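You operate a simulated robot arm through the tools that you are given. There is no shell and no other tool. Be economical: measure what you need, move in short steps, check, and stop when the job is done.

Carry out the task below with a simulated two-armed robot. There is one attempt and no reset: what you move stays moved.

Task
Take the blue towel from the top of the green table and lay it out flat on the top of the orange-edged table.

Only the result counts: the job must be done as asked and must still hold three seconds after the hand-in. Knocking over, shifting, dropping, spilling or breaking anything else fails it. Flat cloth is picked up by pressing the open fingertips on it (5 to 10 N) and closing them slowly along it; thin cloth reads only 2 to 8 mm in the jaws.

Robot
Two 6-joint arms with two-finger parallel grippers on one trunk, on a base that drives. Base frame: it is fixed to the floor where the robot stands at the start and does not move with it; the origin is under the middle of the robot, x ahead of it, y to its left, z up; the surface under the hand at the start is at about z = 0.74. Units: m, rad, N and s.
The left shoulder is at the start at [0.08, 0.216, 1.495], the right one opposite. With the tool pointing down near the work surface each hand reaches from about 0.1 to 0.68 m from the robot's upright axis, wherever it stands, measured 20 degrees to its own side. Places, roughly: top of the orange-edged table [3, -0.5, 0.7]. Payload 3.43 kg a hand.
The TCP of each hand is the grasp point between the finger pads, 0.03 m short of the fingertips. In the tool frame z runs along the fingers and y along their closing line. Largest opening 0.094 m; finger width 0.028, thickness 0.01; the body of the gripper, 0.05 by 0.096 m, starts 0.055 m behind the TCP.
Orientation is told as [roll, pitch, yaw] about the base's x, y, z axes, in that order, counted from this pose: with the fingers straight down and closing along the base's y, the tool's x points along the base's -x, its y along +y and its z along -z.

Tools
- The arms move only by the tool arm_command. It takes "left_plan", "right_plan" or both (then of equal length, played together; a hand with none holds still); each is a list of rows, each a list of 7 numbers: the shift along the base's x, y, z in m, then the turn, a rotation vector about the base's x, y, z in rad, then the closure, from 0 (fully open) to 1 (shut). In form: [[x, y, z, rx, ry, rz, jaw], ...]. A call has 1 to 20 rows; each row shifts and turns the commanded pose from where the row before left it. A row lasts 0.2 s, in which the tool goes at most 0.05 m and 0.15 rad; a call with a longer step from one row to the next is refused whole, and so is a gripper value outside its range. Where a pose cannot be reached the arm comes as near as it can. A force on the tool above 40 N (or 10 N above the force at the start of the call, whichever is more), or a blocked arm, ends the call early, and 0.2 s more pass. The fingers move at their own pace (about 0.072 m/s each) and stop on an object; they squeeze with about 24 N. The grip force told is the motor's: it shows also when the fingers shut on nothing. Time passes only in rows, and 0.2 s behind the last, so rows that do not move let the fingers close. The reply holds the time, the measured pose of the TCP, the force on the tool along the base axes, the opening and the grip force, in the units named above and with some noise, with the torque about the TCP (base axes, N m) and any sound that the robot's microphone picked up, and new pictures: "views" is both (left out), scene, wrist or none (wrist: the cameras of the hands that moved).
- Cameras (640 x 400 px; columns grow to the right, rows downward): "scene" is now at [0.0944, -0.0001, 1.637]; the picture's right is [-0.01, -1.00, 0.00], its down [-0.87, 0.01, -0.48] and it looks along [0.48, -0.01, -0.87] (base axes); focal length 259 px, centre (320, 200). "left" rides on the left gripper at [0.076, -0.014, -0.103] in its tool frame; the picture's right is [0.18, 0.98, 0.00], its down [-0.75, 0.14, -0.64] and it looks along [-0.63, 0.12, 0.77] (tool axes); focal length 243 px, centre (320, 200). "right" rides on the right gripper at [0.076, 0.014, -0.103] in its tool frame; the picture's right is [-0.18, 0.98, 0.00], its down [-0.75, -0.14, -0.64] and it looks along [-0.63, -0.12, 0.77] (tool axes); focal length 243 px, centre (320, 200). There is no depth. A picture from a camera that has moved, and an enlarged one, comes with that camera's place and axes in the base frame and with its lens.
- slide_trunk(by): slides the trunk up (or, below 0, down) by that many m; the arms and the scene camera ride with it, the base frame stays. It gives what a move gives, with no picture.
- drive_base(legs): drives the robot by 1 to 6 legs, each [ahead, left, turn to the left] in m, m and rad, along the robot's own axes; the way and the turn of a leg run together, so that a leg with both is an arc; at most 1.5 m and 3.142 rad a leg. The arms and the cameras ride along, it lands a little off, and it stops where it bumps. It gives what a move gives, and a new picture of the scene camera.
- pan_tilt(pan, tilt): turns the head with the scene camera to pan (to the left, within 1.501 rad either way) and tilt (down, from -0.506 to 1.204), counted from straight ahead of the robot. It gives what a move gives, and a new picture of the scene camera.
- zoom(camera, box): a new picture of the part [left, top, right, bottom] of that camera's present view, enlarged. No time passes.
- finish_job(): hands the job in; it is judged then, once.

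Work in short steps. Places have to be worked out from the pictures, the camera data and where the tool is seen: move nearer, look again, correct. Check each grasp and each placing, and mend what went wrong. You have 120 turns and 260 pictures in all, those below and enlarged ones among them. Open the grippers and draw the arms clear of the work before you hand the job in, unless the task says otherwise; then end with one line.

The tools are called after "Request:" as name(argument=value, ...) on one line, values as JSON. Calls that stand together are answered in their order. arm_command: Moves the arms, as the interface text tells. Its arguments: {"type":"object","properties":{"left_plan":{"type":"array"},"right_plan":{"type":"array"},"views":{"type":"string","enum":["both","scene","wrist","none"]}},"required":[]} The other tools are called the same way: slide_trunk (by) slides the trunk up or down; drive_base (legs) drives the base; pan_tilt (pan, tilt) turns the head that bears the scene camera; zoom (camera, box) takes an enlarged picture of a part of a camera's view; finish_job () hands the job in.

At the start:

```text
clock: 0.0
left_position: [0.4694, 0.2748, 0.9095]
left_orientation: [0.001, -0.001, 0.0]
left_wrist_force: [0.3, 0.2, 0.3]
left_moment: [0.0, 0.01, 0.0]
left_opening: 0.094
left_gripper_force: 0.0
right_position: [0.5522, -0.1003, 0.9243]
right_orientation: [0.0, -0.001, -0.001]
right_wrist_force: [0.9, 0.0, -0.7]
right_moment: [0.03, -0.02, 0.0]
right_opening: 0.0938
right_gripper_force: 0.0
trunk travel left (down, up): [-0.725, 0.115]
robot x, y, heading: [-0.0025, -0.0008, 0.001]
head pan, tilt: [-0.012, 1.065]
```

scene: 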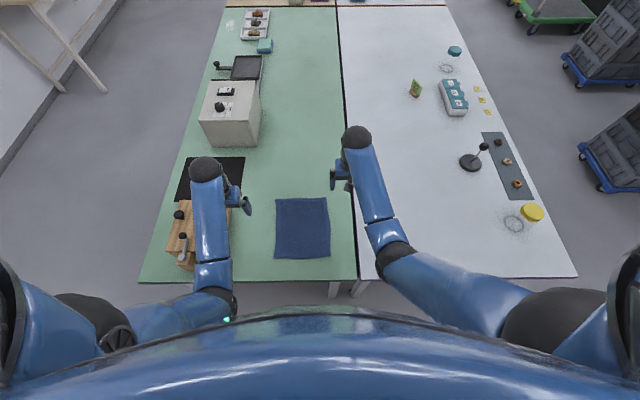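
right: 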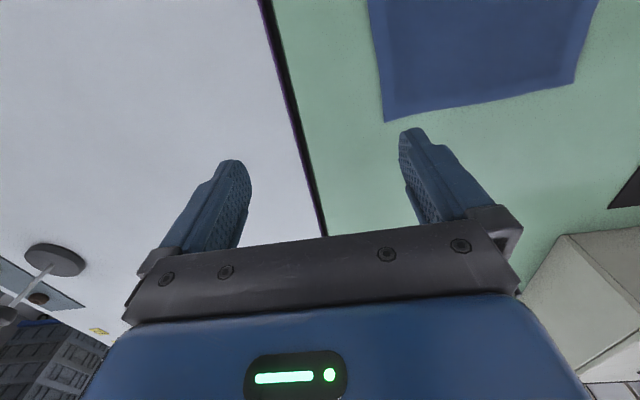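
left: 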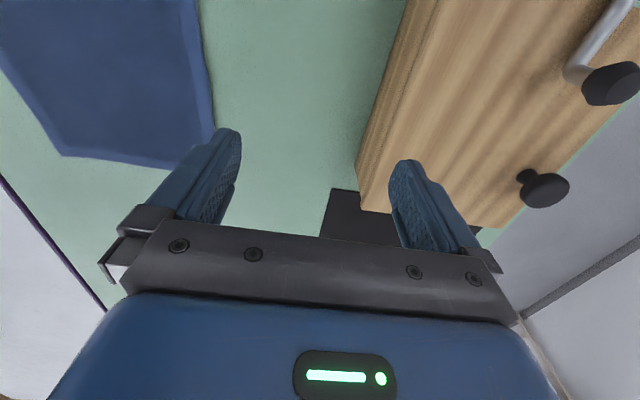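

The towel lies at about x 0.35–0.60, y −0.04–0.157 on the green table. I look up first to find the orange-edged table and plan the drive.

Request:
pan_tilt(pan=-0.2, tilt=0.4)

Request:
pan_tilt(pan=-1.2, tilt=0.5)

```text
clock: 1.0
left_position: [0.469, 0.2751, 0.9103]
left_orientation: [0.002, 0.001, 0.002]
left_wrist_force: [0.1, -0.8, -0.3]
left_moment: [0.0, -0.02, -0.01]
left_opening: 0.0938
left_gripper_force: 0.0
right_position: [0.5512, -0.0997, 0.9253]
right_orientation: [-0.001, 0.001, -0.001]
right_wrist_force: [0.1, 0.3, 0.4]
right_moment: [0.0, 0.01, -0.04]
right_opening: 0.0944
right_gripper_force: 0.0
trunk travel left (down, up): [-0.725, 0.115]
robot x, y, heading: [0.0013, -0.0005, -0.0]
head pan, tilt: [-0.201, 0.4]
camera scene: at [0.1198, -0.0177, 1.6915], right [-0.2, -0.98, 0.0], down [-0.38, 0.08, -0.92], along [0.9, -0.18, -0.39], focal length 259 px, centre (320, 200)
```

scene: 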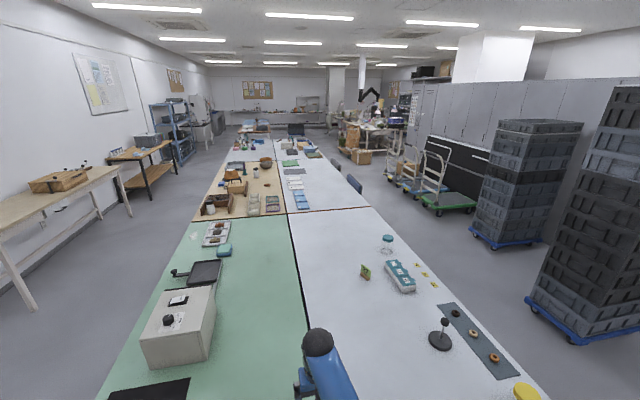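

```text
clock: 2.3
left_position: [0.4707, 0.2747, 0.9096]
left_orientation: [0.0, 0.001, 0.001]
left_wrist_force: [0.3, -0.1, 0.3]
left_moment: [0.01, 0.05, 0.02]
left_opening: 0.0942
left_gripper_force: 0.0
right_position: [0.5508, -0.1006, 0.9246]
right_orientation: [0.0, 0.0, 0.0]
right_wrist_force: [0.4, 0.2, 0.4]
right_moment: [-0.03, -0.02, -0.01]
right_opening: 0.0939
right_gripper_force: 0.0
trunk travel left (down, up): [-0.725, 0.115]
robot x, y, heading: [-0.0009, 0.0024, 0.004]
head pan, tilt: [-1.201, 0.499]
camera scene: at [0.0618, -0.084, 1.6825], right [-0.93, -0.36, 0.0], down [-0.17, 0.45, -0.88], along [0.32, -0.82, -0.48], focal length 259 px, centre (320, 200)
```

scene: 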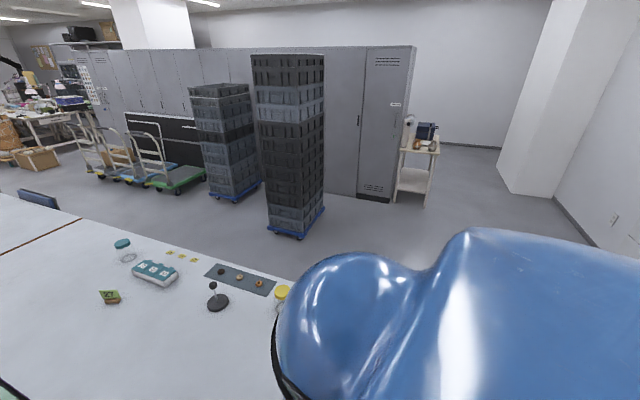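

I zoom onto the far white table to confirm it has the orange edge and see what's on it.

Request:
pan_tilt(pan=-0.2, tilt=0.3)

Request:
zoom(camera="scene", box=[180, 120, 400, 258])

```text
clock: 3.6
left_position: [0.4686, 0.2741, 0.9095]
left_orientation: [-0.001, -0.001, -0.002]
left_wrist_force: [0.4, -0.2, 0.1]
left_moment: [0.02, -0.02, 0.02]
left_opening: 0.0938
left_gripper_force: 0.0
right_position: [0.5511, -0.0994, 0.9248]
right_orientation: [0.001, -0.001, 0.001]
right_wrist_force: [-0.6, -0.3, -0.5]
right_moment: [0.01, -0.03, 0.0]
right_opening: 0.0942
right_gripper_force: 0.1
trunk travel left (down, up): [-0.725, 0.115]
robot x, y, heading: [0.0019, -0.0008, -0.0]
head pan, tilt: [-0.201, 0.3]
camera scene: at [0.1204, -0.0179, 1.7009], right [-0.2, -0.98, 0.0], down [-0.29, 0.06, -0.96], along [0.94, -0.19, -0.3], focal length 259 px, centre (320, 200)
```

scene: 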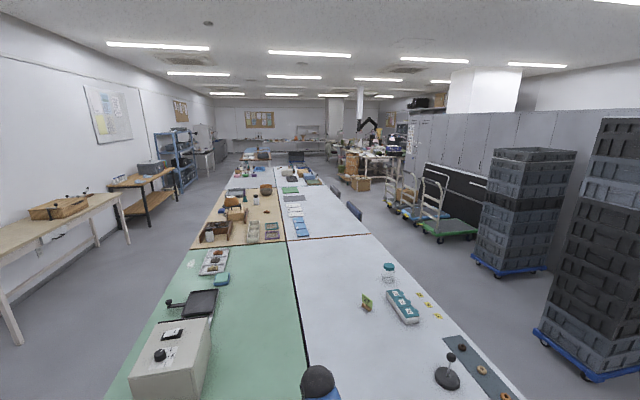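

```text
2.90 times, centred on (290, 189) of scene
camera zoom: at [0.1204, -0.0179, 1.7009], right [-0.2, -0.98, 0.0], down [-0.29, 0.06, -0.96], along [0.94, -0.19, -0.3], focal length 752 px, centre (407, 232)
```

zoom: 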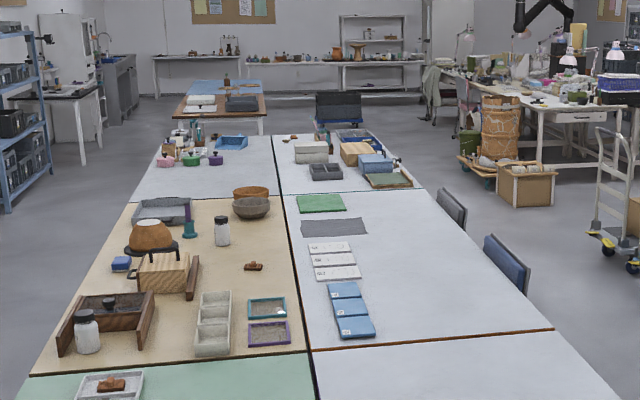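

The orange-rimmed white table starts at x≈2.07 (y −0.13 to −0.86), with free space on its right part; I can reach it from its right side. First the towel: I shift the base left to centre on it and look down.

Request:
drive_base(legs=[[0, 0.06, 0]])

Request:
pan_tilt(pan=0, tilt=1.15)

```text
clock: 4.5
left_position: [0.4683, 0.3246, 0.914]
left_orientation: [0.007, 0.0, -0.002]
left_wrist_force: [0.7, -0.1, 0.7]
left_moment: [0.05, -0.03, -0.02]
left_opening: 0.0941
left_gripper_force: 0.0
right_position: [0.5511, -0.05, 0.9228]
right_orientation: [0.007, -0.002, -0.003]
right_wrist_force: [1.4, -1.2, 1.0]
right_moment: [0.05, 0.01, -0.02]
right_opening: 0.0939
right_gripper_force: 0.0
trunk travel left (down, up): [-0.725, 0.115]
robot x, y, heading: [0.0, 0.0584, -0.002]
head pan, tilt: [-0.201, 0.3]
camera scene: at [0.1203, 0.0273, 1.7007], right [-0.2, -0.98, -0.01], down [-0.29, 0.07, -0.95], along [0.94, -0.19, -0.3], focal length 259 px, centre (320, 200)
```

scene: 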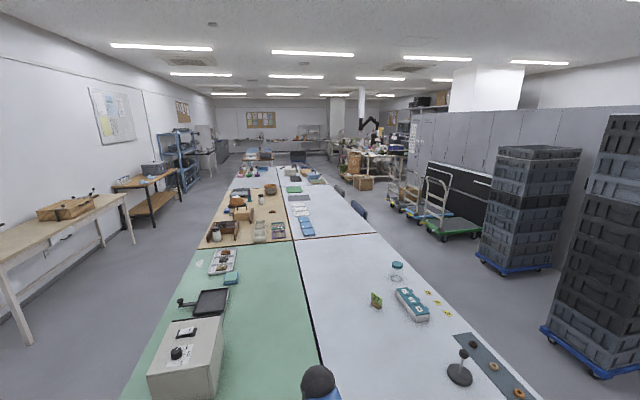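

```text
clock: 5.7
left_position: [0.4698, 0.3302, 0.9113]
left_orientation: [0.0, 0.0, -0.002]
left_wrist_force: [0.2, -0.3, -0.4]
left_moment: [0.02, 0.03, -0.02]
left_opening: 0.0941
left_gripper_force: 0.0
right_position: [0.5515, -0.0442, 0.9248]
right_orientation: [0.001, 0.0, -0.002]
right_wrist_force: [-0.5, -0.1, -0.7]
right_moment: [0.01, -0.02, 0.0]
right_opening: 0.0939
right_gripper_force: 0.1
trunk travel left (down, up): [-0.725, 0.115]
robot x, y, heading: [-0.0004, 0.0566, -0.002]
head pan, tilt: [0.0, 1.15]
camera scene: at [0.0884, 0.057, 1.6317], right [0.0, -1.0, 0.0], down [-0.91, 0.0, -0.41], along [0.41, 0.0, -0.91], focal length 259 px, centre (320, 200)
```

scene: 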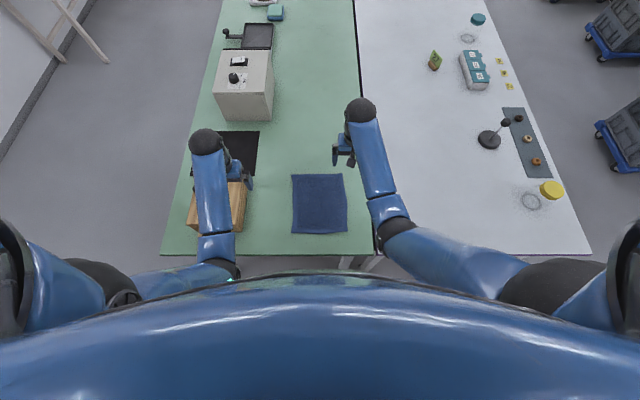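

Near edge of the towel runs from (0.353, 0.157) to (0.364, −0.043). I bring the hands above its two near corners, jaws half open.

Request:
arm_command(left_plan=[[-0.016, -0.034, 0, 0, 0, 0, 0.5], [-0.016, -0.034, 0, 0, 0, 0, 0.5], [-0.016, -0.034, 0, 0, 0, 0, 0.5], [-0.016, -0.034, 0, 0, 0, 0, 0.5], [-0.016, -0.034, 0, 0, 0, 0, 0.5], [-0.016, -0.035, 0, 0, 0, 0, 0.5], [0, 0, -0.04, 0, 0, 0, 0.5], [0, 0, -0.04, 0, 0, 0, 0.5]], right_plan=[[-0.029, 0.006, 0, 0, 0, 0, 0.5], [-0.029, 0.006, 0, 0, 0, 0, 0.5], [-0.029, 0.006, 0, 0, 0, 0, 0.5], [-0.029, 0.006, 0, 0, 0, 0, 0.5], [-0.029, 0.006, 0, 0, 0, 0, 0.5], [-0.026, 0.004, 0, 0, 0, 0, 0.5], [0, 0, -0.045, 0, 0, 0, 0.5], [0, 0, -0.05, 0, 0, 0, 0.5]])

```text
clock: 7.5
left_position: [0.3724, 0.1261, 0.829]
left_orientation: [0.0, -0.001, -0.002]
left_wrist_force: [-0.5, 0.2, -0.4]
left_moment: [0.04, -0.03, 0.02]
left_opening: 0.047
left_gripper_force: 0.1
right_position: [0.3801, -0.0118, 0.8293]
right_orientation: [-0.001, 0.0, -0.002]
right_wrist_force: [0.3, 0.0, 0.8]
right_moment: [0.02, 0.0, -0.01]
right_opening: 0.0468
right_gripper_force: 0.1
trunk travel left (down, up): [-0.725, 0.115]
robot x, y, heading: [-0.0014, 0.0599, -0.003]
head pan, tilt: [0.0, 1.15]
camera scene: at [0.0891, 0.0584, 1.6317], right [0.0, -1.0, 0.0], down [-0.91, 0.0, -0.41], along [0.41, 0.0, -0.91], focal length 259 px, centre (320, 200)
camera right: at [0.3027, 0.0032, 0.9326], right [0.19, 0.98, 0.0], down [0.75, -0.14, 0.64], along [0.63, -0.12, -0.77], focal length 243 px, centre (320, 200)
camera left: at [0.2968, 0.1113, 0.9312], right [-0.18, 0.98, 0.0], down [0.75, 0.14, 0.64], along [0.63, 0.12, -0.77], focal length 243 px, centre (320, 200)
```

scene: 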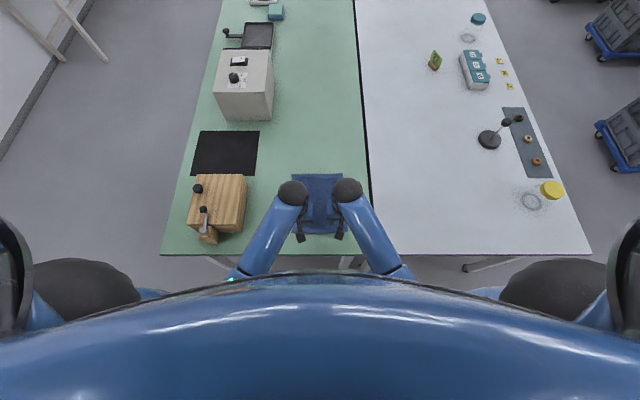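
right: 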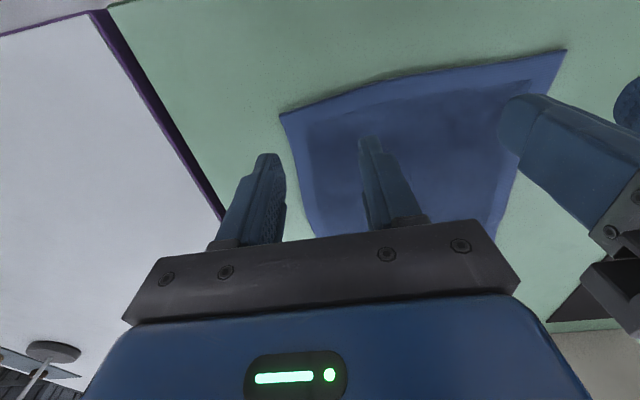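
left: 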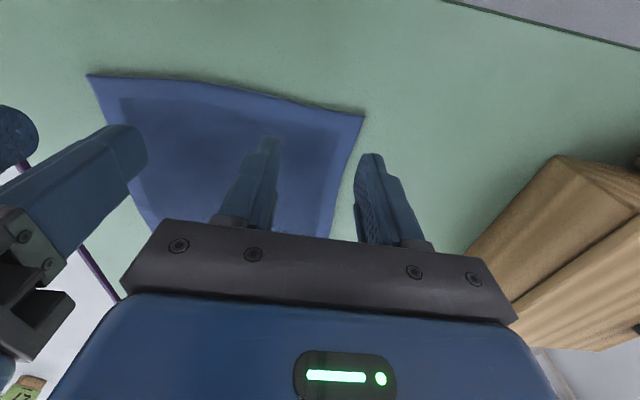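

Towel side edges are at y≈0.158 and −0.041, so outer fingers sit near the rim; I shift each hand 1.2 cm inward, narrow the jaws and descend close to the cloth.

Request:
arm_command(left_plan=[[0.0, -0.012, 0, 0, 0, 0, 0.6], [0, 0, -0.025, 0, 0, 0, 0.6], [0, 0, -0.02, 0, 0, 0, 0.6], [0, 0, -0.006, 0, 0, 0, 0.6]], right_plan=[[0.0, 0.012, 0, 0, 0, 0, 0.6], [0, 0, -0.025, 0, 0, 0, 0.6], [0, 0, -0.02, 0, 0, 0, 0.6], [0, 0, -0.006, 0, 0, 0, 0.6]], views="wrist")

```text
clock: 8.5
left_position: [0.3755, 0.1134, 0.779]
left_orientation: [0.0, 0.001, -0.003]
left_wrist_force: [0.6, 0.0, -0.1]
left_moment: [0.0, 0.01, -0.02]
left_opening: 0.0373
left_gripper_force: 0.0
right_position: [0.3798, 0.0028, 0.7763]
right_orientation: [0.002, 0.002, -0.002]
right_wrist_force: [-1.1, -0.4, 0.7]
right_moment: [0.01, 0.01, 0.0]
right_opening: 0.0377
right_gripper_force: 0.0
trunk travel left (down, up): [-0.725, 0.115]
robot x, y, heading: [0.0013, 0.0564, -0.002]
head pan, tilt: [0.0, 1.15]
camera right: at [0.3032, 0.0181, 0.8802], right [0.19, 0.98, 0.0], down [0.75, -0.14, 0.64], along [0.63, -0.12, -0.77], focal length 243 px, centre (320, 200)
camera left: at [0.2991, 0.0996, 0.8814], right [-0.18, 0.98, 0.0], down [0.75, 0.14, 0.64], along [0.63, 0.12, -0.77], focal length 243 px, centre (320, 200)
```

right: 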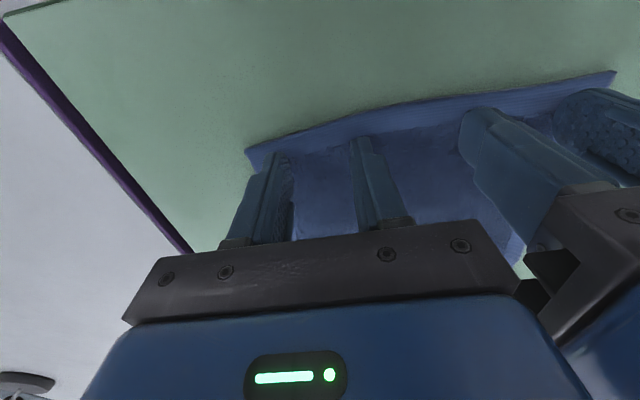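
left: 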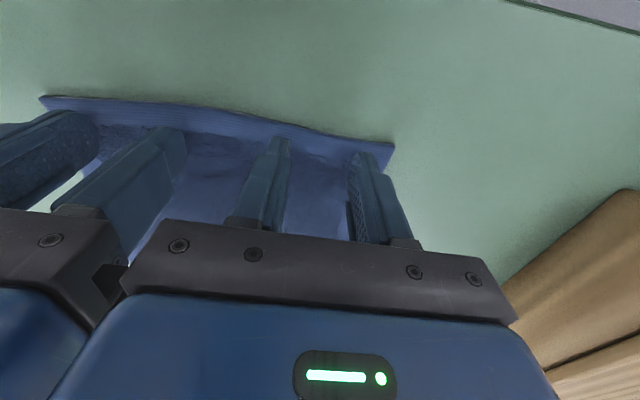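

Both fingers pairs stand over the near rim (the wrist pictures are upside down, so the upper edge is the near one at x≈0.365). I creep down to press.

Request:
arm_command(left_plan=[[0, 0, -0.004, 0, 0, 0, 0.6], [0, 0, -0.003, 0, 0, 0, 0.6], [0, 0, 0, 0, 0, 0, 0.6]], right_plan=[[0, 0, -0.003, 0, 0, 0, 0.6], [0, 0, -0.003, 0, 0, 0, 0.6], [0, 0, 0, 0, 0, 0, 0.6]], views="none")

```text
clock: 9.3
left_position: [0.3728, 0.1148, 0.7737]
left_orientation: [0.0, -0.004, -0.001]
left_wrist_force: [1.5, 0.0, 9.4]
left_moment: [0.02, -0.06, 0.06]
left_opening: 0.0374
left_gripper_force: 0.1
right_position: [0.38, 0.0029, 0.773]
right_orientation: [0.001, -0.004, -0.002]
right_wrist_force: [-0.8, -1.9, 18.1]
right_moment: [-0.04, 0.02, 0.01]
right_opening: 0.0375
right_gripper_force: 0.1
trunk travel left (down, up): [-0.725, 0.115]
robot x, y, heading: [-0.0005, 0.057, 0.002]
head pan, tilt: [0.0, 1.15]
```

Contact: left 9 N, right 18 N. I ease the right up a bit, then close both slowly along the cloth.

Request:
arm_command(left_plan=[[0, 0, 0, 0, 0, 0, 0.6], [0, 0, 0, 0, 0, 0, 0.65], [0, 0, 0, 0, 0, 0, 0.7], [0, 0, 0, 0, 0, 0, 0.75], [0, 0, 0, 0, 0, 0, 0.8], [0, 0, 0, 0, 0, 0, 0.85], [0, 0, 0, 0, 0, 0, 0.9], [0, 0, 0, 0, 0, 0, 0.95], [0, 0, 0, 0, 0, 0, 1.0], [0, 0, 0, 0, 0, 0, 1.0], [0, 0, 0, 0, 0, 0, 1.0]], right_plan=[[0, 0, 0.002, 0, 0, 0, 0.6], [0, 0, 0, 0, 0, 0, 0.65], [0, 0, 0, 0, 0, 0, 0.7], [0, 0, 0, 0, 0, 0, 0.75], [0, 0, 0, 0, 0, 0, 0.8], [0, 0, 0, 0, 0, 0, 0.85], [0, 0, 0, 0, 0, 0, 0.9], [0, 0, 0, 0, 0, 0, 0.95], [0, 0, 0, 0, 0, 0, 1.0], [0, 0, 0, 0, 0, 0, 1.0], [0, 0, 0, 0, 0, 0, 1.0]], views="wrist")

```text
clock: 11.7
left_position: [0.3723, 0.1134, 0.7724]
left_orientation: [0.0, -0.002, -0.002]
left_wrist_force: [0.8, 0.1, 21.8]
left_moment: [0.01, -0.01, 0.02]
left_opening: 0.0083
left_gripper_force: 24.3
right_position: [0.3796, 0.0023, 0.7734]
right_orientation: [0.0, -0.004, -0.003]
right_wrist_force: [-0.2, 0.1, 2.4]
right_moment: [-0.02, 0.0, -0.03]
right_opening: 0.0
right_gripper_force: 23.6
trunk travel left (down, up): [-0.725, 0.115]
robot x, y, heading: [-0.0026, 0.0583, -0.0]
head pan, tilt: [0.0, 1.15]
camera right: at [0.302, 0.0169, 0.8771], right [0.19, 0.98, 0.0], down [0.75, -0.14, 0.64], along [0.63, -0.12, -0.77], focal length 243 px, centre (320, 200)
camera left: at [0.2969, 0.0999, 0.875], right [-0.18, 0.98, 0.0], down [0.75, 0.14, 0.64], along [0.63, 0.12, -0.77], focal length 243 px, centre (320, 200)
```

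right: 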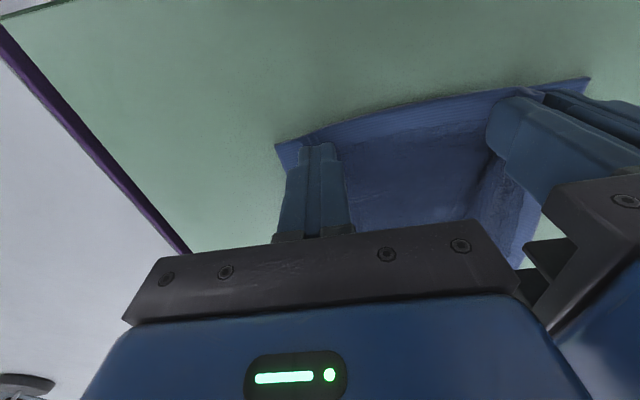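
left: 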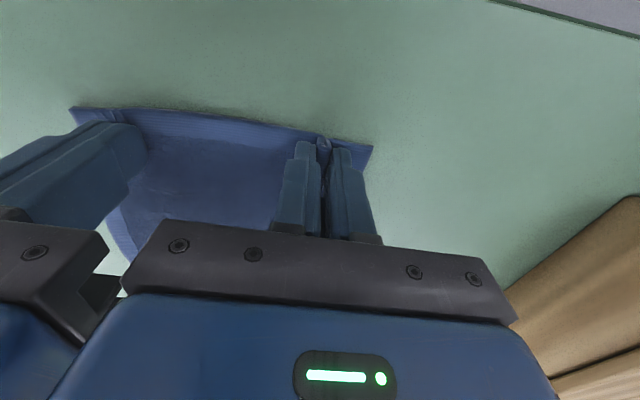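

Left holds a fold (8 mm), right slipped. I reopen the right slightly lifted, shift 4 mm inward, and press again.

Request:
arm_command(right_plan=[[0, 0, 0.008, 0, 0, 0, 1.0], [0, 0.004, 0, 0, 0, 0, 0.65], [0, 0, 0, 0, 0, 0, 0.65], [0, 0, -0.006, 0, 0, 0, 0.65], [0, 0, -0.0035, 0, 0, 0, 0.65], [0, 0, 0, 0, 0, 0, 0.65]], views="wrist")

```text
clock: 13.1
left_position: [0.3724, 0.114, 0.773]
left_orientation: [-0.001, 0.0, 0.001]
left_wrist_force: [1.1, -0.2, 22.2]
left_moment: [0.01, -0.07, 0.01]
left_opening: 0.0082
left_gripper_force: 24.4
right_position: [0.3794, 0.0074, 0.7742]
right_orientation: [0.001, -0.001, -0.002]
right_wrist_force: [0.4, -1.0, 4.7]
right_moment: [0.01, -0.01, -0.03]
right_opening: 0.0328
right_gripper_force: 0.1
trunk travel left (down, up): [-0.725, 0.115]
robot x, y, heading: [0.0008, 0.0565, 0.001]
head pan, tilt: [0.0, 1.15]
camera right: at [0.3018, 0.0212, 0.8766], right [0.19, 0.98, 0.0], down [0.75, -0.14, 0.64], along [0.63, -0.12, -0.77], focal length 243 px, centre (320, 200)
```

right: 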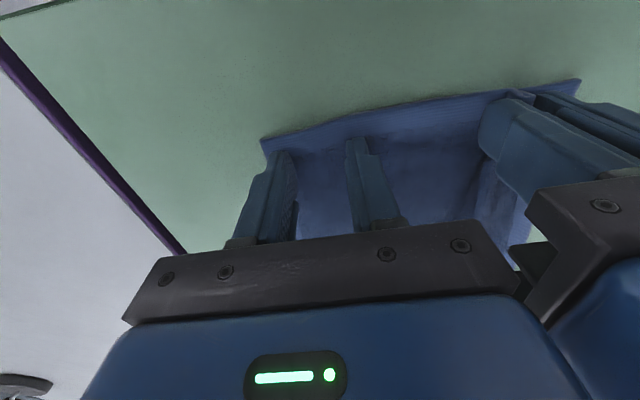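

5 N now; I add about 1 mm of pressing and close slowly.

Request:
arm_command(right_plan=[[0, 0, -0.0015, 0, 0, 0, 0.65], [0, 0, 0, 0, 0, 0, 0.69], [0, 0, 0, 0, 0, 0, 0.73], [0, 0, 0, 0, 0, 0, 0.77], [0, 0, 0, 0, 0, 0, 0.81], [0, 0, 0, 0, 0, 0, 0.85], [0, 0, 0, 0, 0, 0, 0.89], [0, 0, 0, 0, 0, 0, 0.93], [0, 0, 0, 0, 0, 0, 0.97], [0, 0, 0, 0, 0, 0, 1.0], [0, 0, 0, 0, 0, 0, 1.0]], views="wrist")

```text
clock: 15.5
left_position: [0.3718, 0.1141, 0.7725]
left_orientation: [-0.001, -0.003, -0.002]
left_wrist_force: [3.5, -8.5, 16.0]
left_moment: [-0.26, -0.07, -0.02]
left_opening: 0.0082
left_gripper_force: 23.9
right_position: [0.3796, 0.0084, 0.7726]
right_orientation: [0.001, -0.003, -0.002]
right_wrist_force: [0.2, 11.7, 19.4]
right_moment: [0.33, 0.06, 0.0]
right_opening: 0.0041
right_gripper_force: 24.5
trunk travel left (down, up): [-0.725, 0.115]
robot x, y, heading: [0.0023, 0.0572, 0.005]
head pan, tilt: [0.0, 1.15]
camera right: at [0.3024, 0.022, 0.8755], right [0.18, 0.98, 0.0], down [0.75, -0.14, 0.64], along [0.63, -0.12, -0.77], focal length 243 px, centre (320, 200)
```

right: 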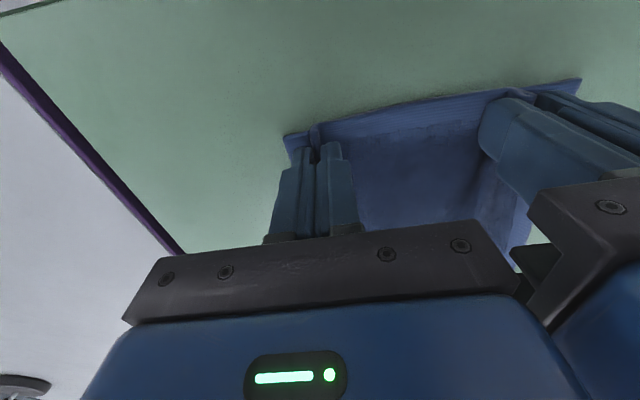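

Both hands hold the cloth (8.2 and 4.1 mm). I lift gently with a slight easing of tension.

Request:
arm_command(left_plan=[[0, -0.002, 0.01, 0, 0, 0, 1], [0, 0, 0.02, 0, 0, 0, 1], [0, 0, 0.03, 0, 0, 0, 1], [0, 0, 0.03, 0, 0, 0, 1], [0, 0, 0.03, 0, 0, 0, 1], [0, 0, 0.03, 0, 0, 0, 1]], right_plan=[[0, 0.001, 0.01, 0, 0, 0, 1], [0, 0, 0.02, 0, 0, 0, 1], [0, 0, 0.03, 0, 0, 0, 1], [0, 0, 0.03, 0, 0, 0, 1], [0, 0, 0.03, 0, 0, 0, 1], [0, 0, 0.03, 0, 0, 0, 1]])

```text
clock: 16.9
left_position: [0.3729, 0.1117, 0.9205]
left_orientation: [0.001, 0.001, 0.0]
left_wrist_force: [-0.1, -1.0, -0.1]
left_moment: [-0.08, 0.0, 0.02]
left_opening: 0.0079
left_gripper_force: 24.2
right_position: [0.3804, 0.0081, 0.9225]
right_orientation: [-0.002, -0.001, -0.003]
right_wrist_force: [0.4, 1.5, 0.3]
right_moment: [0.07, -0.05, 0.01]
right_opening: 0.0041
right_gripper_force: 24.2
trunk travel left (down, up): [-0.725, 0.115]
robot x, y, heading: [0.0019, 0.0559, -0.002]
head pan, tilt: [0.0, 1.15]
camera scene: at [0.0883, 0.0583, 1.6316], right [0.0, -1.0, 0.0], down [-0.91, 0.0, -0.41], along [0.41, 0.0, -0.91], focal length 259 px, centre (320, 200)
camera right: at [0.3032, 0.0236, 1.0254], right [0.19, 0.98, 0.0], down [0.75, -0.14, 0.64], along [0.63, -0.12, -0.77], focal length 243 px, centre (320, 200)
camera left: at [0.2978, 0.0985, 1.0237], right [-0.18, 0.98, 0.0], down [0.75, 0.14, 0.64], along [0.63, 0.12, -0.77], focal length 243 px, centre (320, 200)
```

scene: 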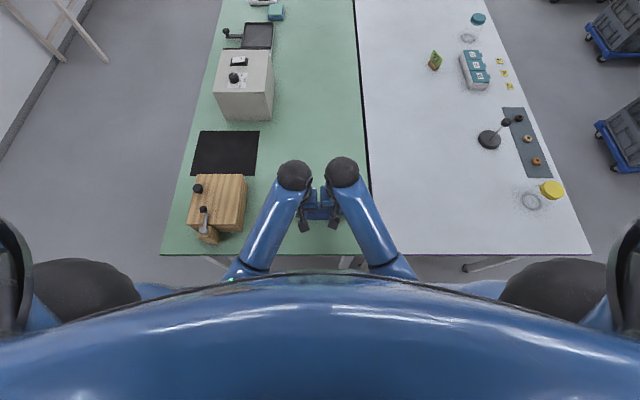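
right: 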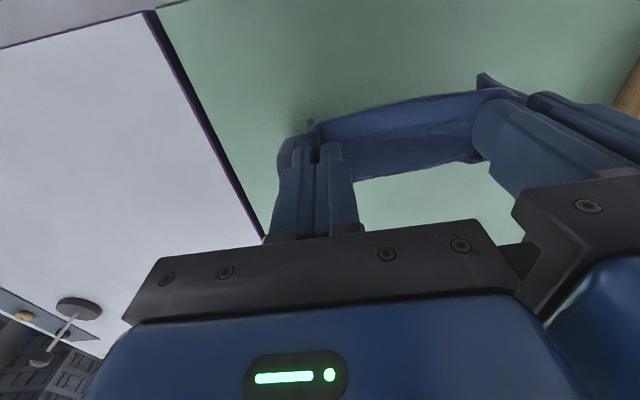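
left: 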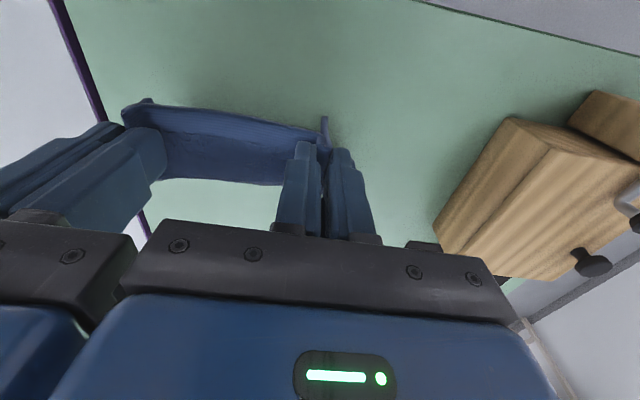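

Towel lifted securely. I raise it further so its lower edge clears everything, then back away.

Request:
arm_command(left_plan=[[0, 0, 0.04, 0, 0, 0, 1], [0, 0, 0.04, 0, 0, 0, 1], [0, 0, 0.04, 0, 0, 0, 1], [0, 0, 0.04, 0, 0, 0, 1], [0, 0, 0.0, 0, 0, 0, 1]], right_plan=[[0, 0, 0.04, 0, 0, 0, 1], [0, 0, 0.04, 0, 0, 0, 1], [0, 0, 0.04, 0, 0, 0, 1], [0, 0, 0.04, 0, 0, 0, 1], [0, 0, 0.0, 0, 0, 0, 1]], views="wrist")

```text
clock: 18.1
left_position: [0.3753, 0.1118, 0.9271]
left_orientation: [-0.001, -0.001, -0.002]
left_wrist_force: [0.8, 0.2, -0.4]
left_moment: [0.02, -0.01, 0.05]
left_opening: 0.0077
left_gripper_force: 23.6
left hand out of reach, approached as far as the arm can: row 1, 2, 3, 4
right_position: [0.3894, 0.0122, 0.9291]
right_orientation: [0.002, -0.002, -0.002]
right_wrist_force: [-1.1, -0.2, 0.2]
right_moment: [0.03, -0.03, -0.03]
right_opening: 0.004
right_gripper_force: 23.9
right hand out of reach, approached as far as the arm can: row 1, 2, 3, 4
trunk travel left (down, up): [-0.725, 0.115]
robot x, y, heading: [-0.0001, 0.0582, -0.003]
head pan, tilt: [0.0, 1.15]
camera right: at [0.3118, 0.0261, 1.0323], right [0.19, 0.98, 0.0], down [0.75, -0.14, 0.64], along [0.63, -0.12, -0.77], focal length 243 px, centre (320, 200)
camera left: at [0.2991, 0.0967, 1.0302], right [-0.18, 0.98, 0.0], down [0.75, 0.14, 0.64], along [0.63, 0.12, -0.77], focal length 243 px, centre (320, 200)
```

right: 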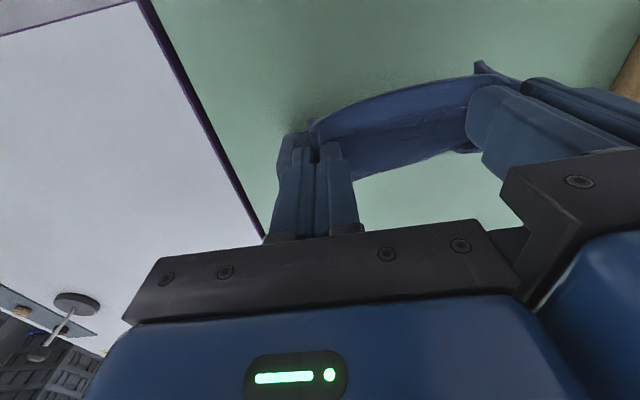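
left: 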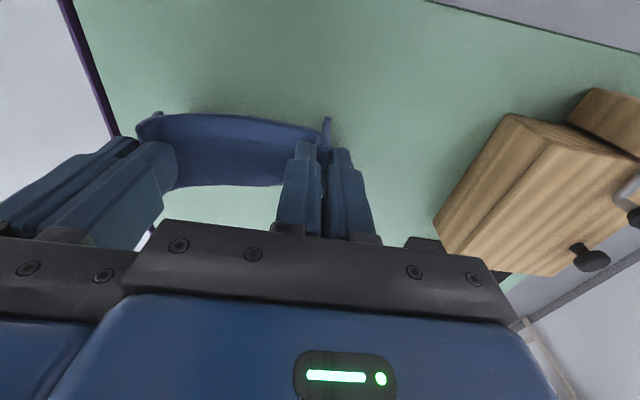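

The arms can't fold higher here, so I raise the trunk instead, then reverse.

Request:
slide_trunk(by=0.11)

Request:
drive_base(legs=[[-0.4, 0, 0]])

Request:
zoom(camera="left", box=[0, 0, 640, 400])

```text
clock: 19.5
left_position: [0.3749, 0.1121, 1.0387]
left_orientation: [-0.003, -0.003, -0.001]
left_wrist_force: [-0.1, -0.8, -1.0]
left_moment: [-0.03, -0.03, -0.02]
left_opening: 0.0075
left_gripper_force: 24.1
right_position: [0.3889, 0.0118, 1.0387]
right_orientation: [0.001, -0.001, -0.003]
right_wrist_force: [-0.3, -0.5, 0.5]
right_moment: [-0.01, -0.04, -0.02]
right_opening: 0.004
right_gripper_force: 24.0
trunk travel left (down, up): [-0.835, 0.005]
robot x, y, heading: [-0.0017, 0.0526, 0.002]
head pan, tilt: [0.0, 1.15]
```

```text
clock: 22.0
left_position: [-0.0204, 0.1093, 1.0368]
left_orientation: [0.0, 0.0, -0.014]
left_wrist_force: [0.4, 1.2, -0.2]
left_moment: [0.01, 0.05, -0.03]
left_opening: 0.0075
left_gripper_force: 23.4
right_position: [-0.0089, 0.0091, 1.0379]
right_orientation: [0.002, -0.001, -0.012]
right_wrist_force: [1.0, -0.2, 0.4]
right_moment: [0.0, 0.03, -0.02]
right_opening: 0.0038
right_gripper_force: 24.8
trunk travel left (down, up): [-0.835, 0.005]
robot x, y, heading: [-0.3978, 0.0585, -0.013]
head pan, tilt: [0.0, 1.15]
camera scene: at [-0.3062, 0.0596, 1.7414], right [-0.01, -1.0, 0.0], down [-0.91, 0.01, -0.41], along [0.41, 0.0, -0.91], focal length 259 px, centre (320, 200)
```

scene: 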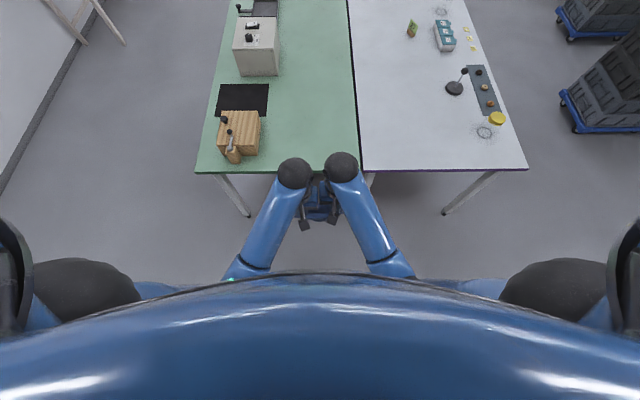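

```text
1.00 times, centred on (320, 200) of left (not enlarged: the box is as wide or as high as the picture)
camera zoom: at [-0.0965, 0.0957, 1.1395], right [-0.17, 0.99, 0.0], down [0.76, 0.13, 0.64], along [0.63, 0.11, -0.77], focal length 243 px, centre (320, 200)
```

zoom: 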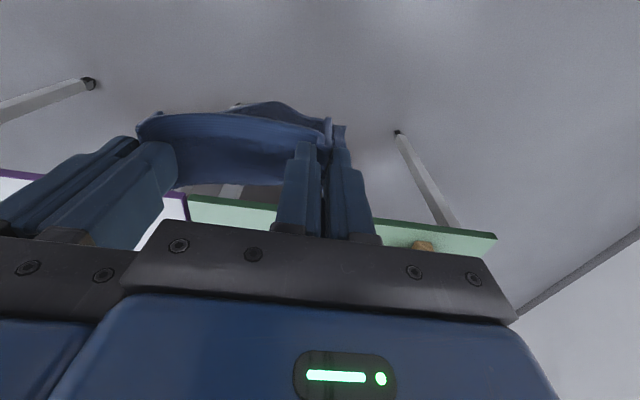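

Towel hangs well between the hands. I drive right to the aisle and forward, then look ahead.

Request:
drive_base(legs=[[0, -1.5, 0], [1.3, 0, 0]])

Request:
pan_tilt(pan=0.3, tilt=0.55)

```text
clock: 35.6
left_position: [1.3305, -1.2934, 1.0368]
left_orientation: [-0.002, -0.004, 0.039]
left_wrist_force: [0.9, 0.5, -0.7]
left_moment: [0.02, -0.01, 0.02]
left_opening: 0.0079
left_gripper_force: 24.0
right_position: [1.3479, -1.3929, 1.039]
right_orientation: [0.001, -0.004, 0.041]
right_wrist_force: [-0.4, 0.0, -0.9]
right_moment: [0.02, -0.04, -0.04]
right_opening: 0.004
right_gripper_force: 24.1
trunk travel left (down, up): [-0.835, 0.005]
robot x, y, heading: [0.9572, -1.3614, 0.042]
head pan, tilt: [0.0, 1.15]
camera scene: at [1.0455, -1.3578, 1.7418], right [0.04, -1.0, 0.0], down [-0.91, -0.04, -0.41], along [0.41, 0.02, -0.91], focal length 259 px, centre (320, 200)
```

scene: 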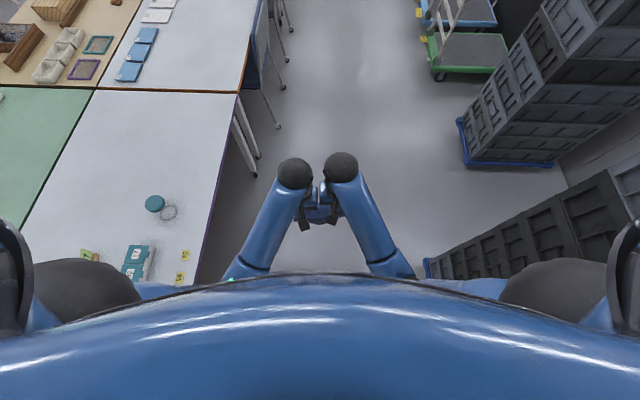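

```text
clock: 36.6
left_position: [1.3313, -1.294, 1.0377]
left_orientation: [-0.001, -0.002, 0.039]
left_wrist_force: [-0.5, 0.1, 0.3]
left_moment: [0.03, 0.01, 0.01]
left_opening: 0.0077
left_gripper_force: 23.4
right_position: [1.3481, -1.392, 1.0392]
right_orientation: [0.001, -0.003, 0.041]
right_wrist_force: [-0.5, -1.0, 0.4]
right_moment: [-0.01, 0.01, -0.02]
right_opening: 0.0038
right_gripper_force: 24.1
trunk travel left (down, up): [-0.835, 0.005]
robot x, y, heading: [0.9571, -1.3645, 0.044]
head pan, tilt: [0.3, 0.55]
camera scene: at [1.0724, -1.3303, 1.7878], right [0.33, -0.94, 0.0], down [-0.49, -0.17, -0.85], along [0.8, 0.28, -0.52], focal length 259 px, centre (320, 200)
```

scene: 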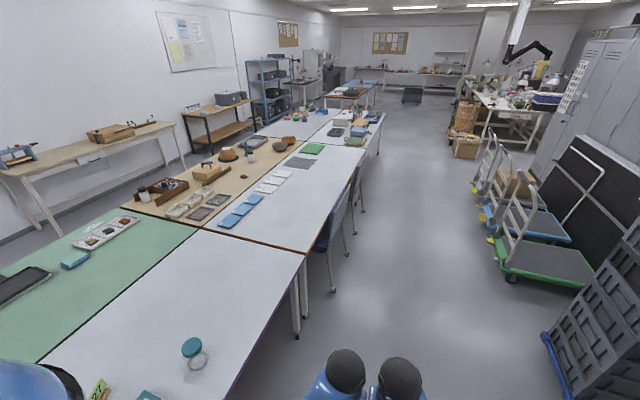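

The aisle is clear: table corner at (2.11, −0.87), first chair spans x≈2.45–2.95 reaching y≈−0.96. I drive to about (2.13, −1.5) and turn left to face the table.

Request:
drive_base(legs=[[1.16, -0.19, 0], [0, 0, 1.527]])

Request:
pan_tilt(pan=-0.25, tilt=0.9)

```text
clock: 46.4
left_position: [2.0482, -1.142, 1.0369]
left_orientation: [-0.001, -0.003, 1.581]
left_wrist_force: [0.5, 0.5, 0.1]
left_moment: [-0.01, 0.01, -0.08]
left_opening: 0.0046
left_gripper_force: 23.9
right_position: [2.147, -1.126, 1.0409]
right_orientation: [0.0, -0.001, 1.584]
right_wrist_force: [-0.3, 0.4, 0.8]
right_moment: [0.01, 0.01, -0.1]
right_opening: 0.0039
right_gripper_force: 23.8
trunk travel left (down, up): [-0.835, 0.005]
robot x, y, heading: [2.1055, -1.5134, 1.581]
head pan, tilt: [0.3, 0.55]
camera scene: at [2.0773, -1.3993, 1.7879], right [0.95, 0.31, 0.0], down [0.16, -0.5, -0.85], along [-0.26, 0.81, -0.52], focal length 259 px, centre (320, 200)
```

scene: 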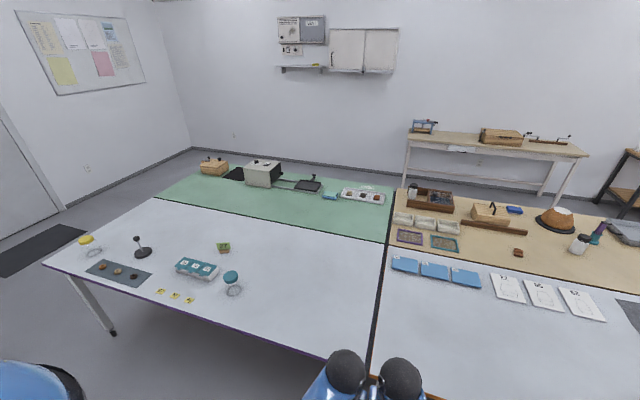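

```text
clock: 47.3
left_position: [2.0483, -1.1415, 1.0376]
left_orientation: [-0.002, -0.001, 1.583]
left_wrist_force: [-0.2, 0.3, -0.8]
left_moment: [-0.01, 0.02, -0.07]
left_opening: 0.0047
left_gripper_force: 24.2
right_position: [2.1467, -1.1266, 1.0398]
right_orientation: [0.001, -0.002, 1.582]
right_wrist_force: [0.1, -0.5, 0.3]
right_moment: [-0.03, 0.02, -0.07]
right_opening: 0.0039
right_gripper_force: 24.1
trunk travel left (down, up): [-0.835, 0.005]
robot x, y, heading: [2.1075, -1.5119, 1.584]
head pan, tilt: [-0.25, 0.901]
camera scene: at [2.1223, -1.4113, 1.7587], right [0.97, -0.23, 0.0], down [-0.18, -0.76, -0.62], along [0.14, 0.6, -0.78], focal length 259 px, centre (320, 200)
```

scene: 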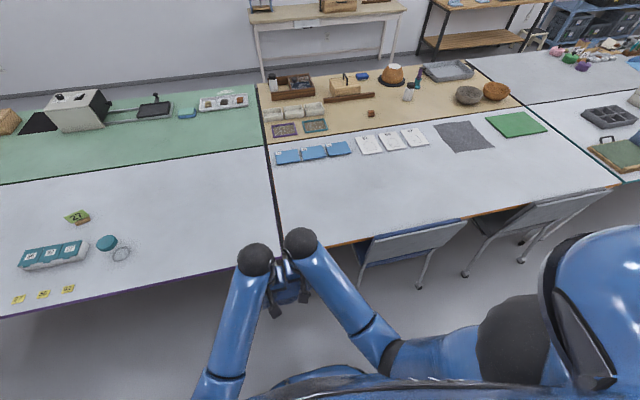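

I've arrived facing the orange-edged table; free area is x 2.13–2.5, y −0.85 to −0.38. I move 4 cm right and 0.29 m ahead, keeping clear of the chair (x>2.46).

Request:
drive_base(legs=[[0.29, -0.04, -0.01]])

Request:
zoom(camera="right", box=[0, 0, 640, 400])

Request:
zoom(camera="left", box=[0, 0, 640, 400])

```text
clock: 49.4
left_position: [2.0872, -0.853, 1.0386]
left_orientation: [-0.003, -0.005, 1.577]
left_wrist_force: [0.3, -0.3, 0.2]
left_moment: [0.03, 0.01, -0.08]
left_opening: 0.0046
left_gripper_force: 23.8
right_position: [2.1851, -0.8381, 1.0408]
right_orientation: [0.001, -0.006, 1.577]
right_wrist_force: [-0.9, 0.3, 0.1]
right_moment: [-0.01, 0.0, -0.03]
right_opening: 0.0039
right_gripper_force: 23.6
trunk travel left (down, up): [-0.835, 0.005]
robot x, y, heading: [2.1441, -1.2233, 1.572]
head pan, tilt: [-0.25, 0.901]
camera scene: at [2.1586, -1.1245, 1.759], right [0.97, -0.24, 0.0], down [-0.19, -0.76, -0.62], along [0.15, 0.61, -0.78], focal length 259 px, centre (320, 200)
```

scene: 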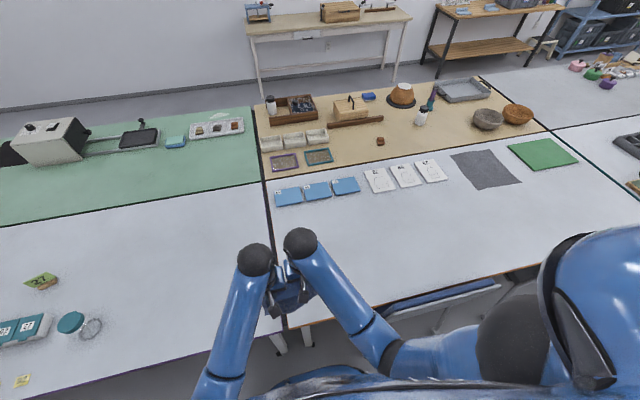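

```text
1.00 times, centred on (320, 200) of right (not enlarged: the box is as wide or as high as the picture)
camera zoom: at [2.1708, -0.9142, 1.1431], right [-0.98, 0.18, 0.0], down [0.14, 0.75, 0.65], along [0.11, 0.64, -0.76], focal length 243 px, centre (320, 200)
```

zoom: 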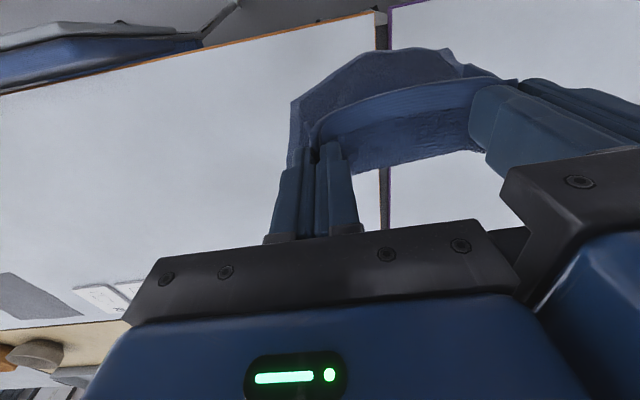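

```text
1.00 times, centred on (320, 200) of left (not enlarged: the box is as wide or as high as the picture)
camera zoom: at [2.1014, -0.9295, 1.141], right [-0.98, -0.19, 0.0], down [-0.15, 0.75, 0.65], along [-0.12, 0.63, -0.76], focal length 243 px, centre (320, 200)
```

zoom: 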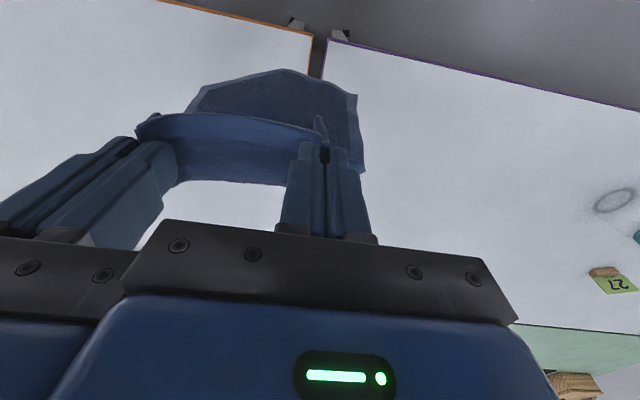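

Table corner is at (2.105, −0.88). I carry the towel to the right and over the table, spreading the hands gently to take up slack.

Request:
arm_command(left_plan=[[0.011, 0.0255, 0, 0, 0, 0, 1], [0.011, 0.0255, 0, 0, 0, 0, 1], [0.011, 0.0255, 0, 0, 0, 0, 1], [0.011, 0.0255, 0, 0, 0, 0, 1], [0.011, 0.0255, 0, 0, 0, 0, 1], [0.011, 0.0255, 0, 0, 0, 0, 1], [0.011, 0.0255, 0, 0, 0, 0, 1], [0.011, 0.0255, 0, 0, 0, 0, 1], [0.011, 0.0255, 0, 0, 0, 0, 1], [0.011, 0.0255, 0, 0, 0, 0, 1]], right_plan=[[0.013, 0.024, 0, 0, 0, 0, 1], [0.013, 0.024, 0, 0, 0, 0, 1], [0.013, 0.024, 0, 0, 0, 0, 1], [0.013, 0.024, 0, 0, 0, 0, 1], [0.013, 0.024, 0, 0, 0, 0, 1], [0.013, 0.024, 0, 0, 0, 0, 1], [0.013, 0.024, 0, 0, 0, 0, 1], [0.013, 0.024, 0, 0, 0, 0, 1], [0.013, 0.024, 0, 0, 0, 0, 1], [0.013, 0.024, 0, 0, 0, 0, 1]])

```text
clock: 51.5
left_position: [2.1998, -0.5917, 1.038]
left_orientation: [-0.006, -0.001, 1.574]
left_wrist_force: [33.3, -3.1, 0.6]
left_moment: [-0.1, -1.04, -0.14]
left_opening: 0.0063
left_gripper_force: 24.5
right_position: [2.314, -0.595, 1.0386]
right_orientation: [0.009, 0.001, 1.581]
right_wrist_force: [-34.0, 2.3, -1.3]
right_moment: [0.07, 1.08, -0.17]
right_opening: 0.0046
right_gripper_force: 23.5
trunk travel left (down, up): [-0.835, 0.005]
robot x, y, heading: [2.142, -1.2251, 1.579]
head pan, tilt: [-0.25, 0.901]
camera scene: at [2.1605, -1.1173, 1.7583], right [0.97, -0.24, 0.0], down [-0.19, -0.76, -0.62], along [0.15, 0.6, -0.79], focal length 259 px, centre (320, 200)
camera right: at [2.2994, -0.6706, 1.1417], right [-0.98, 0.17, 0.01], down [0.14, 0.76, 0.64], along [0.1, 0.63, -0.77], focal length 243 px, centre (320, 200)
camera left: at [2.2137, -0.668, 1.1402], right [-0.98, -0.19, -0.01], down [-0.15, 0.75, 0.64], along [-0.12, 0.63, -0.77], focal length 243 px, centre (320, 200)
```

scene: 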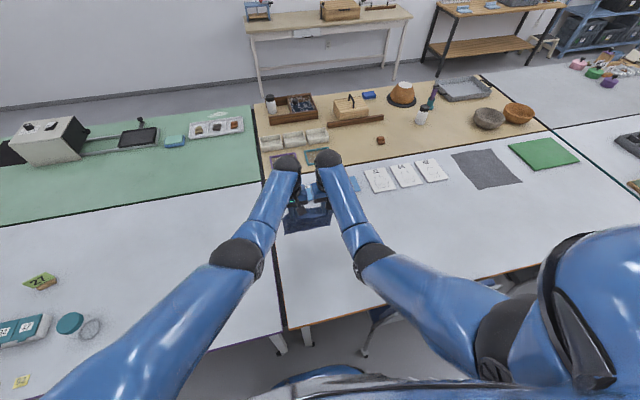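
right: 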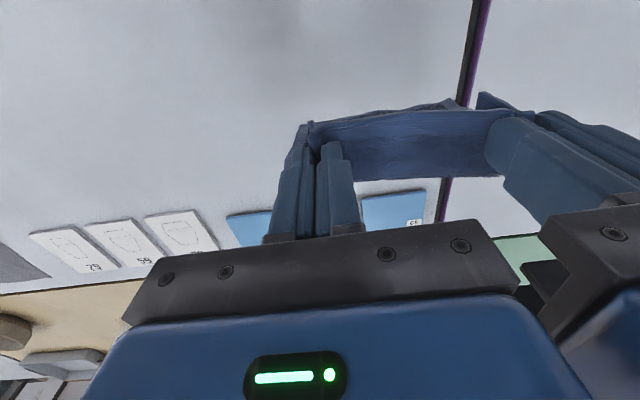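
left: 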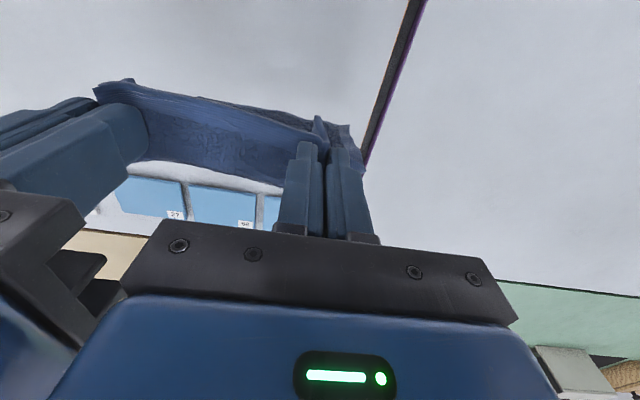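

Too taut (33 N), so I close the spread by 12 mm and lower until the towel's hanging edge meets the table.

Request:
arm_command(left_plan=[[-0.007, 0, 0, 0, 0, 0, 1], [0, 0, -0.015, 0, 0, 0, 1], [0, 0, -0.015, 0, 0, 0, 1], [0, 0, -0.015, 0, 0, 0, 1], [0, 0, 0, 0, 0, 0, 1]], right_plan=[[-0.018, 0, 0, 0, 0, 0, 1], [0, 0, -0.015, 0, 0, 0, 1], [0, 0, -0.015, 0, 0, 0, 1], [0, 0, -0.015, 0, 0, 0, 1], [0, 0, 0, 0, 0, 0, 1]])

```text
clock: 52.8
left_position: [2.1885, -0.5938, 0.9944]
left_orientation: [-0.001, -0.002, 1.579]
left_wrist_force: [16.0, -1.5, 0.1]
left_moment: [-0.05, -0.5, -0.11]
left_opening: 0.0051
left_gripper_force: 24.5
right_position: [2.2969, -0.5963, 0.9946]
right_orientation: [0.003, -0.003, 1.577]
right_wrist_force: [-15.9, 0.9, 0.3]
right_moment: [0.08, 0.48, -0.08]
right_opening: 0.0043
right_gripper_force: 23.9
trunk travel left (down, up): [-0.835, 0.005]
robot x, y, heading: [2.1441, -1.2267, 1.576]
head pan, tilt: [-0.25, 0.901]
camera scene: at [2.1584, -1.1204, 1.7586], right [0.97, -0.24, 0.0], down [-0.19, -0.76, -0.62], along [0.15, 0.6, -0.78], focal length 259 px, centre (320, 200)
camera right: at [2.2821, -0.6728, 1.0972], right [-0.98, 0.18, 0.0], down [0.14, 0.75, 0.64], along [0.11, 0.63, -0.77], focal length 243 px, centre (320, 200)
camera left: at [2.2034, -0.6707, 1.0955], right [-0.98, -0.19, 0.0], down [-0.15, 0.75, 0.64], along [-0.12, 0.63, -0.77], focal length 243 px, centre (320, 200)
```

scene: 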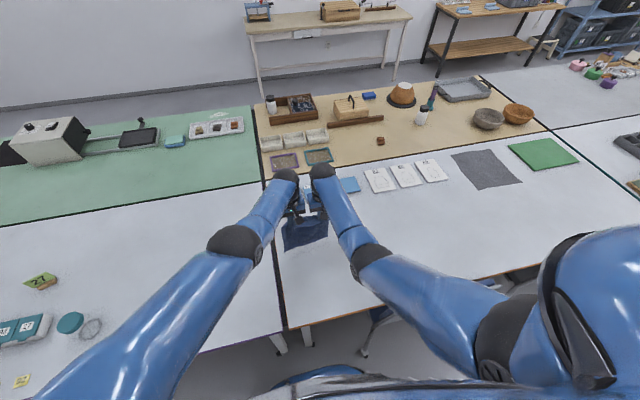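
right: 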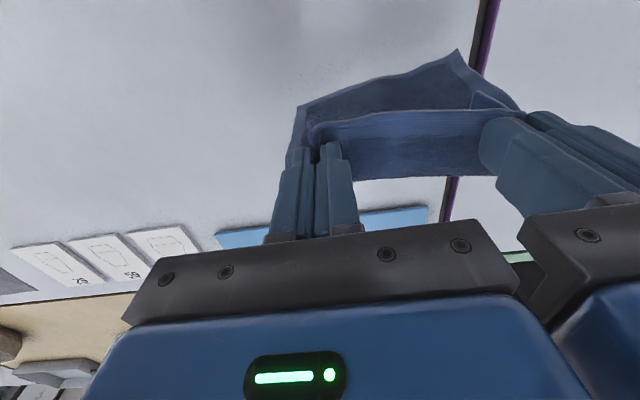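
left: 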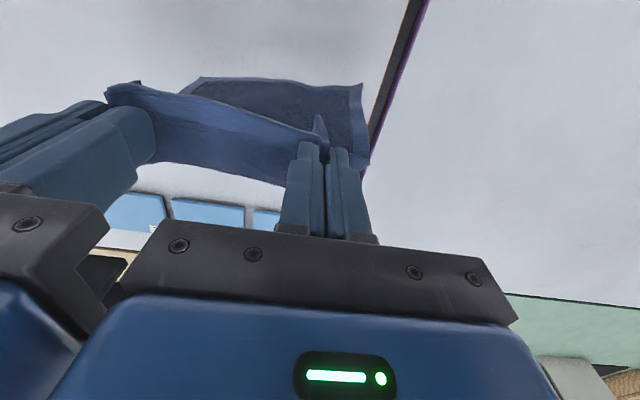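

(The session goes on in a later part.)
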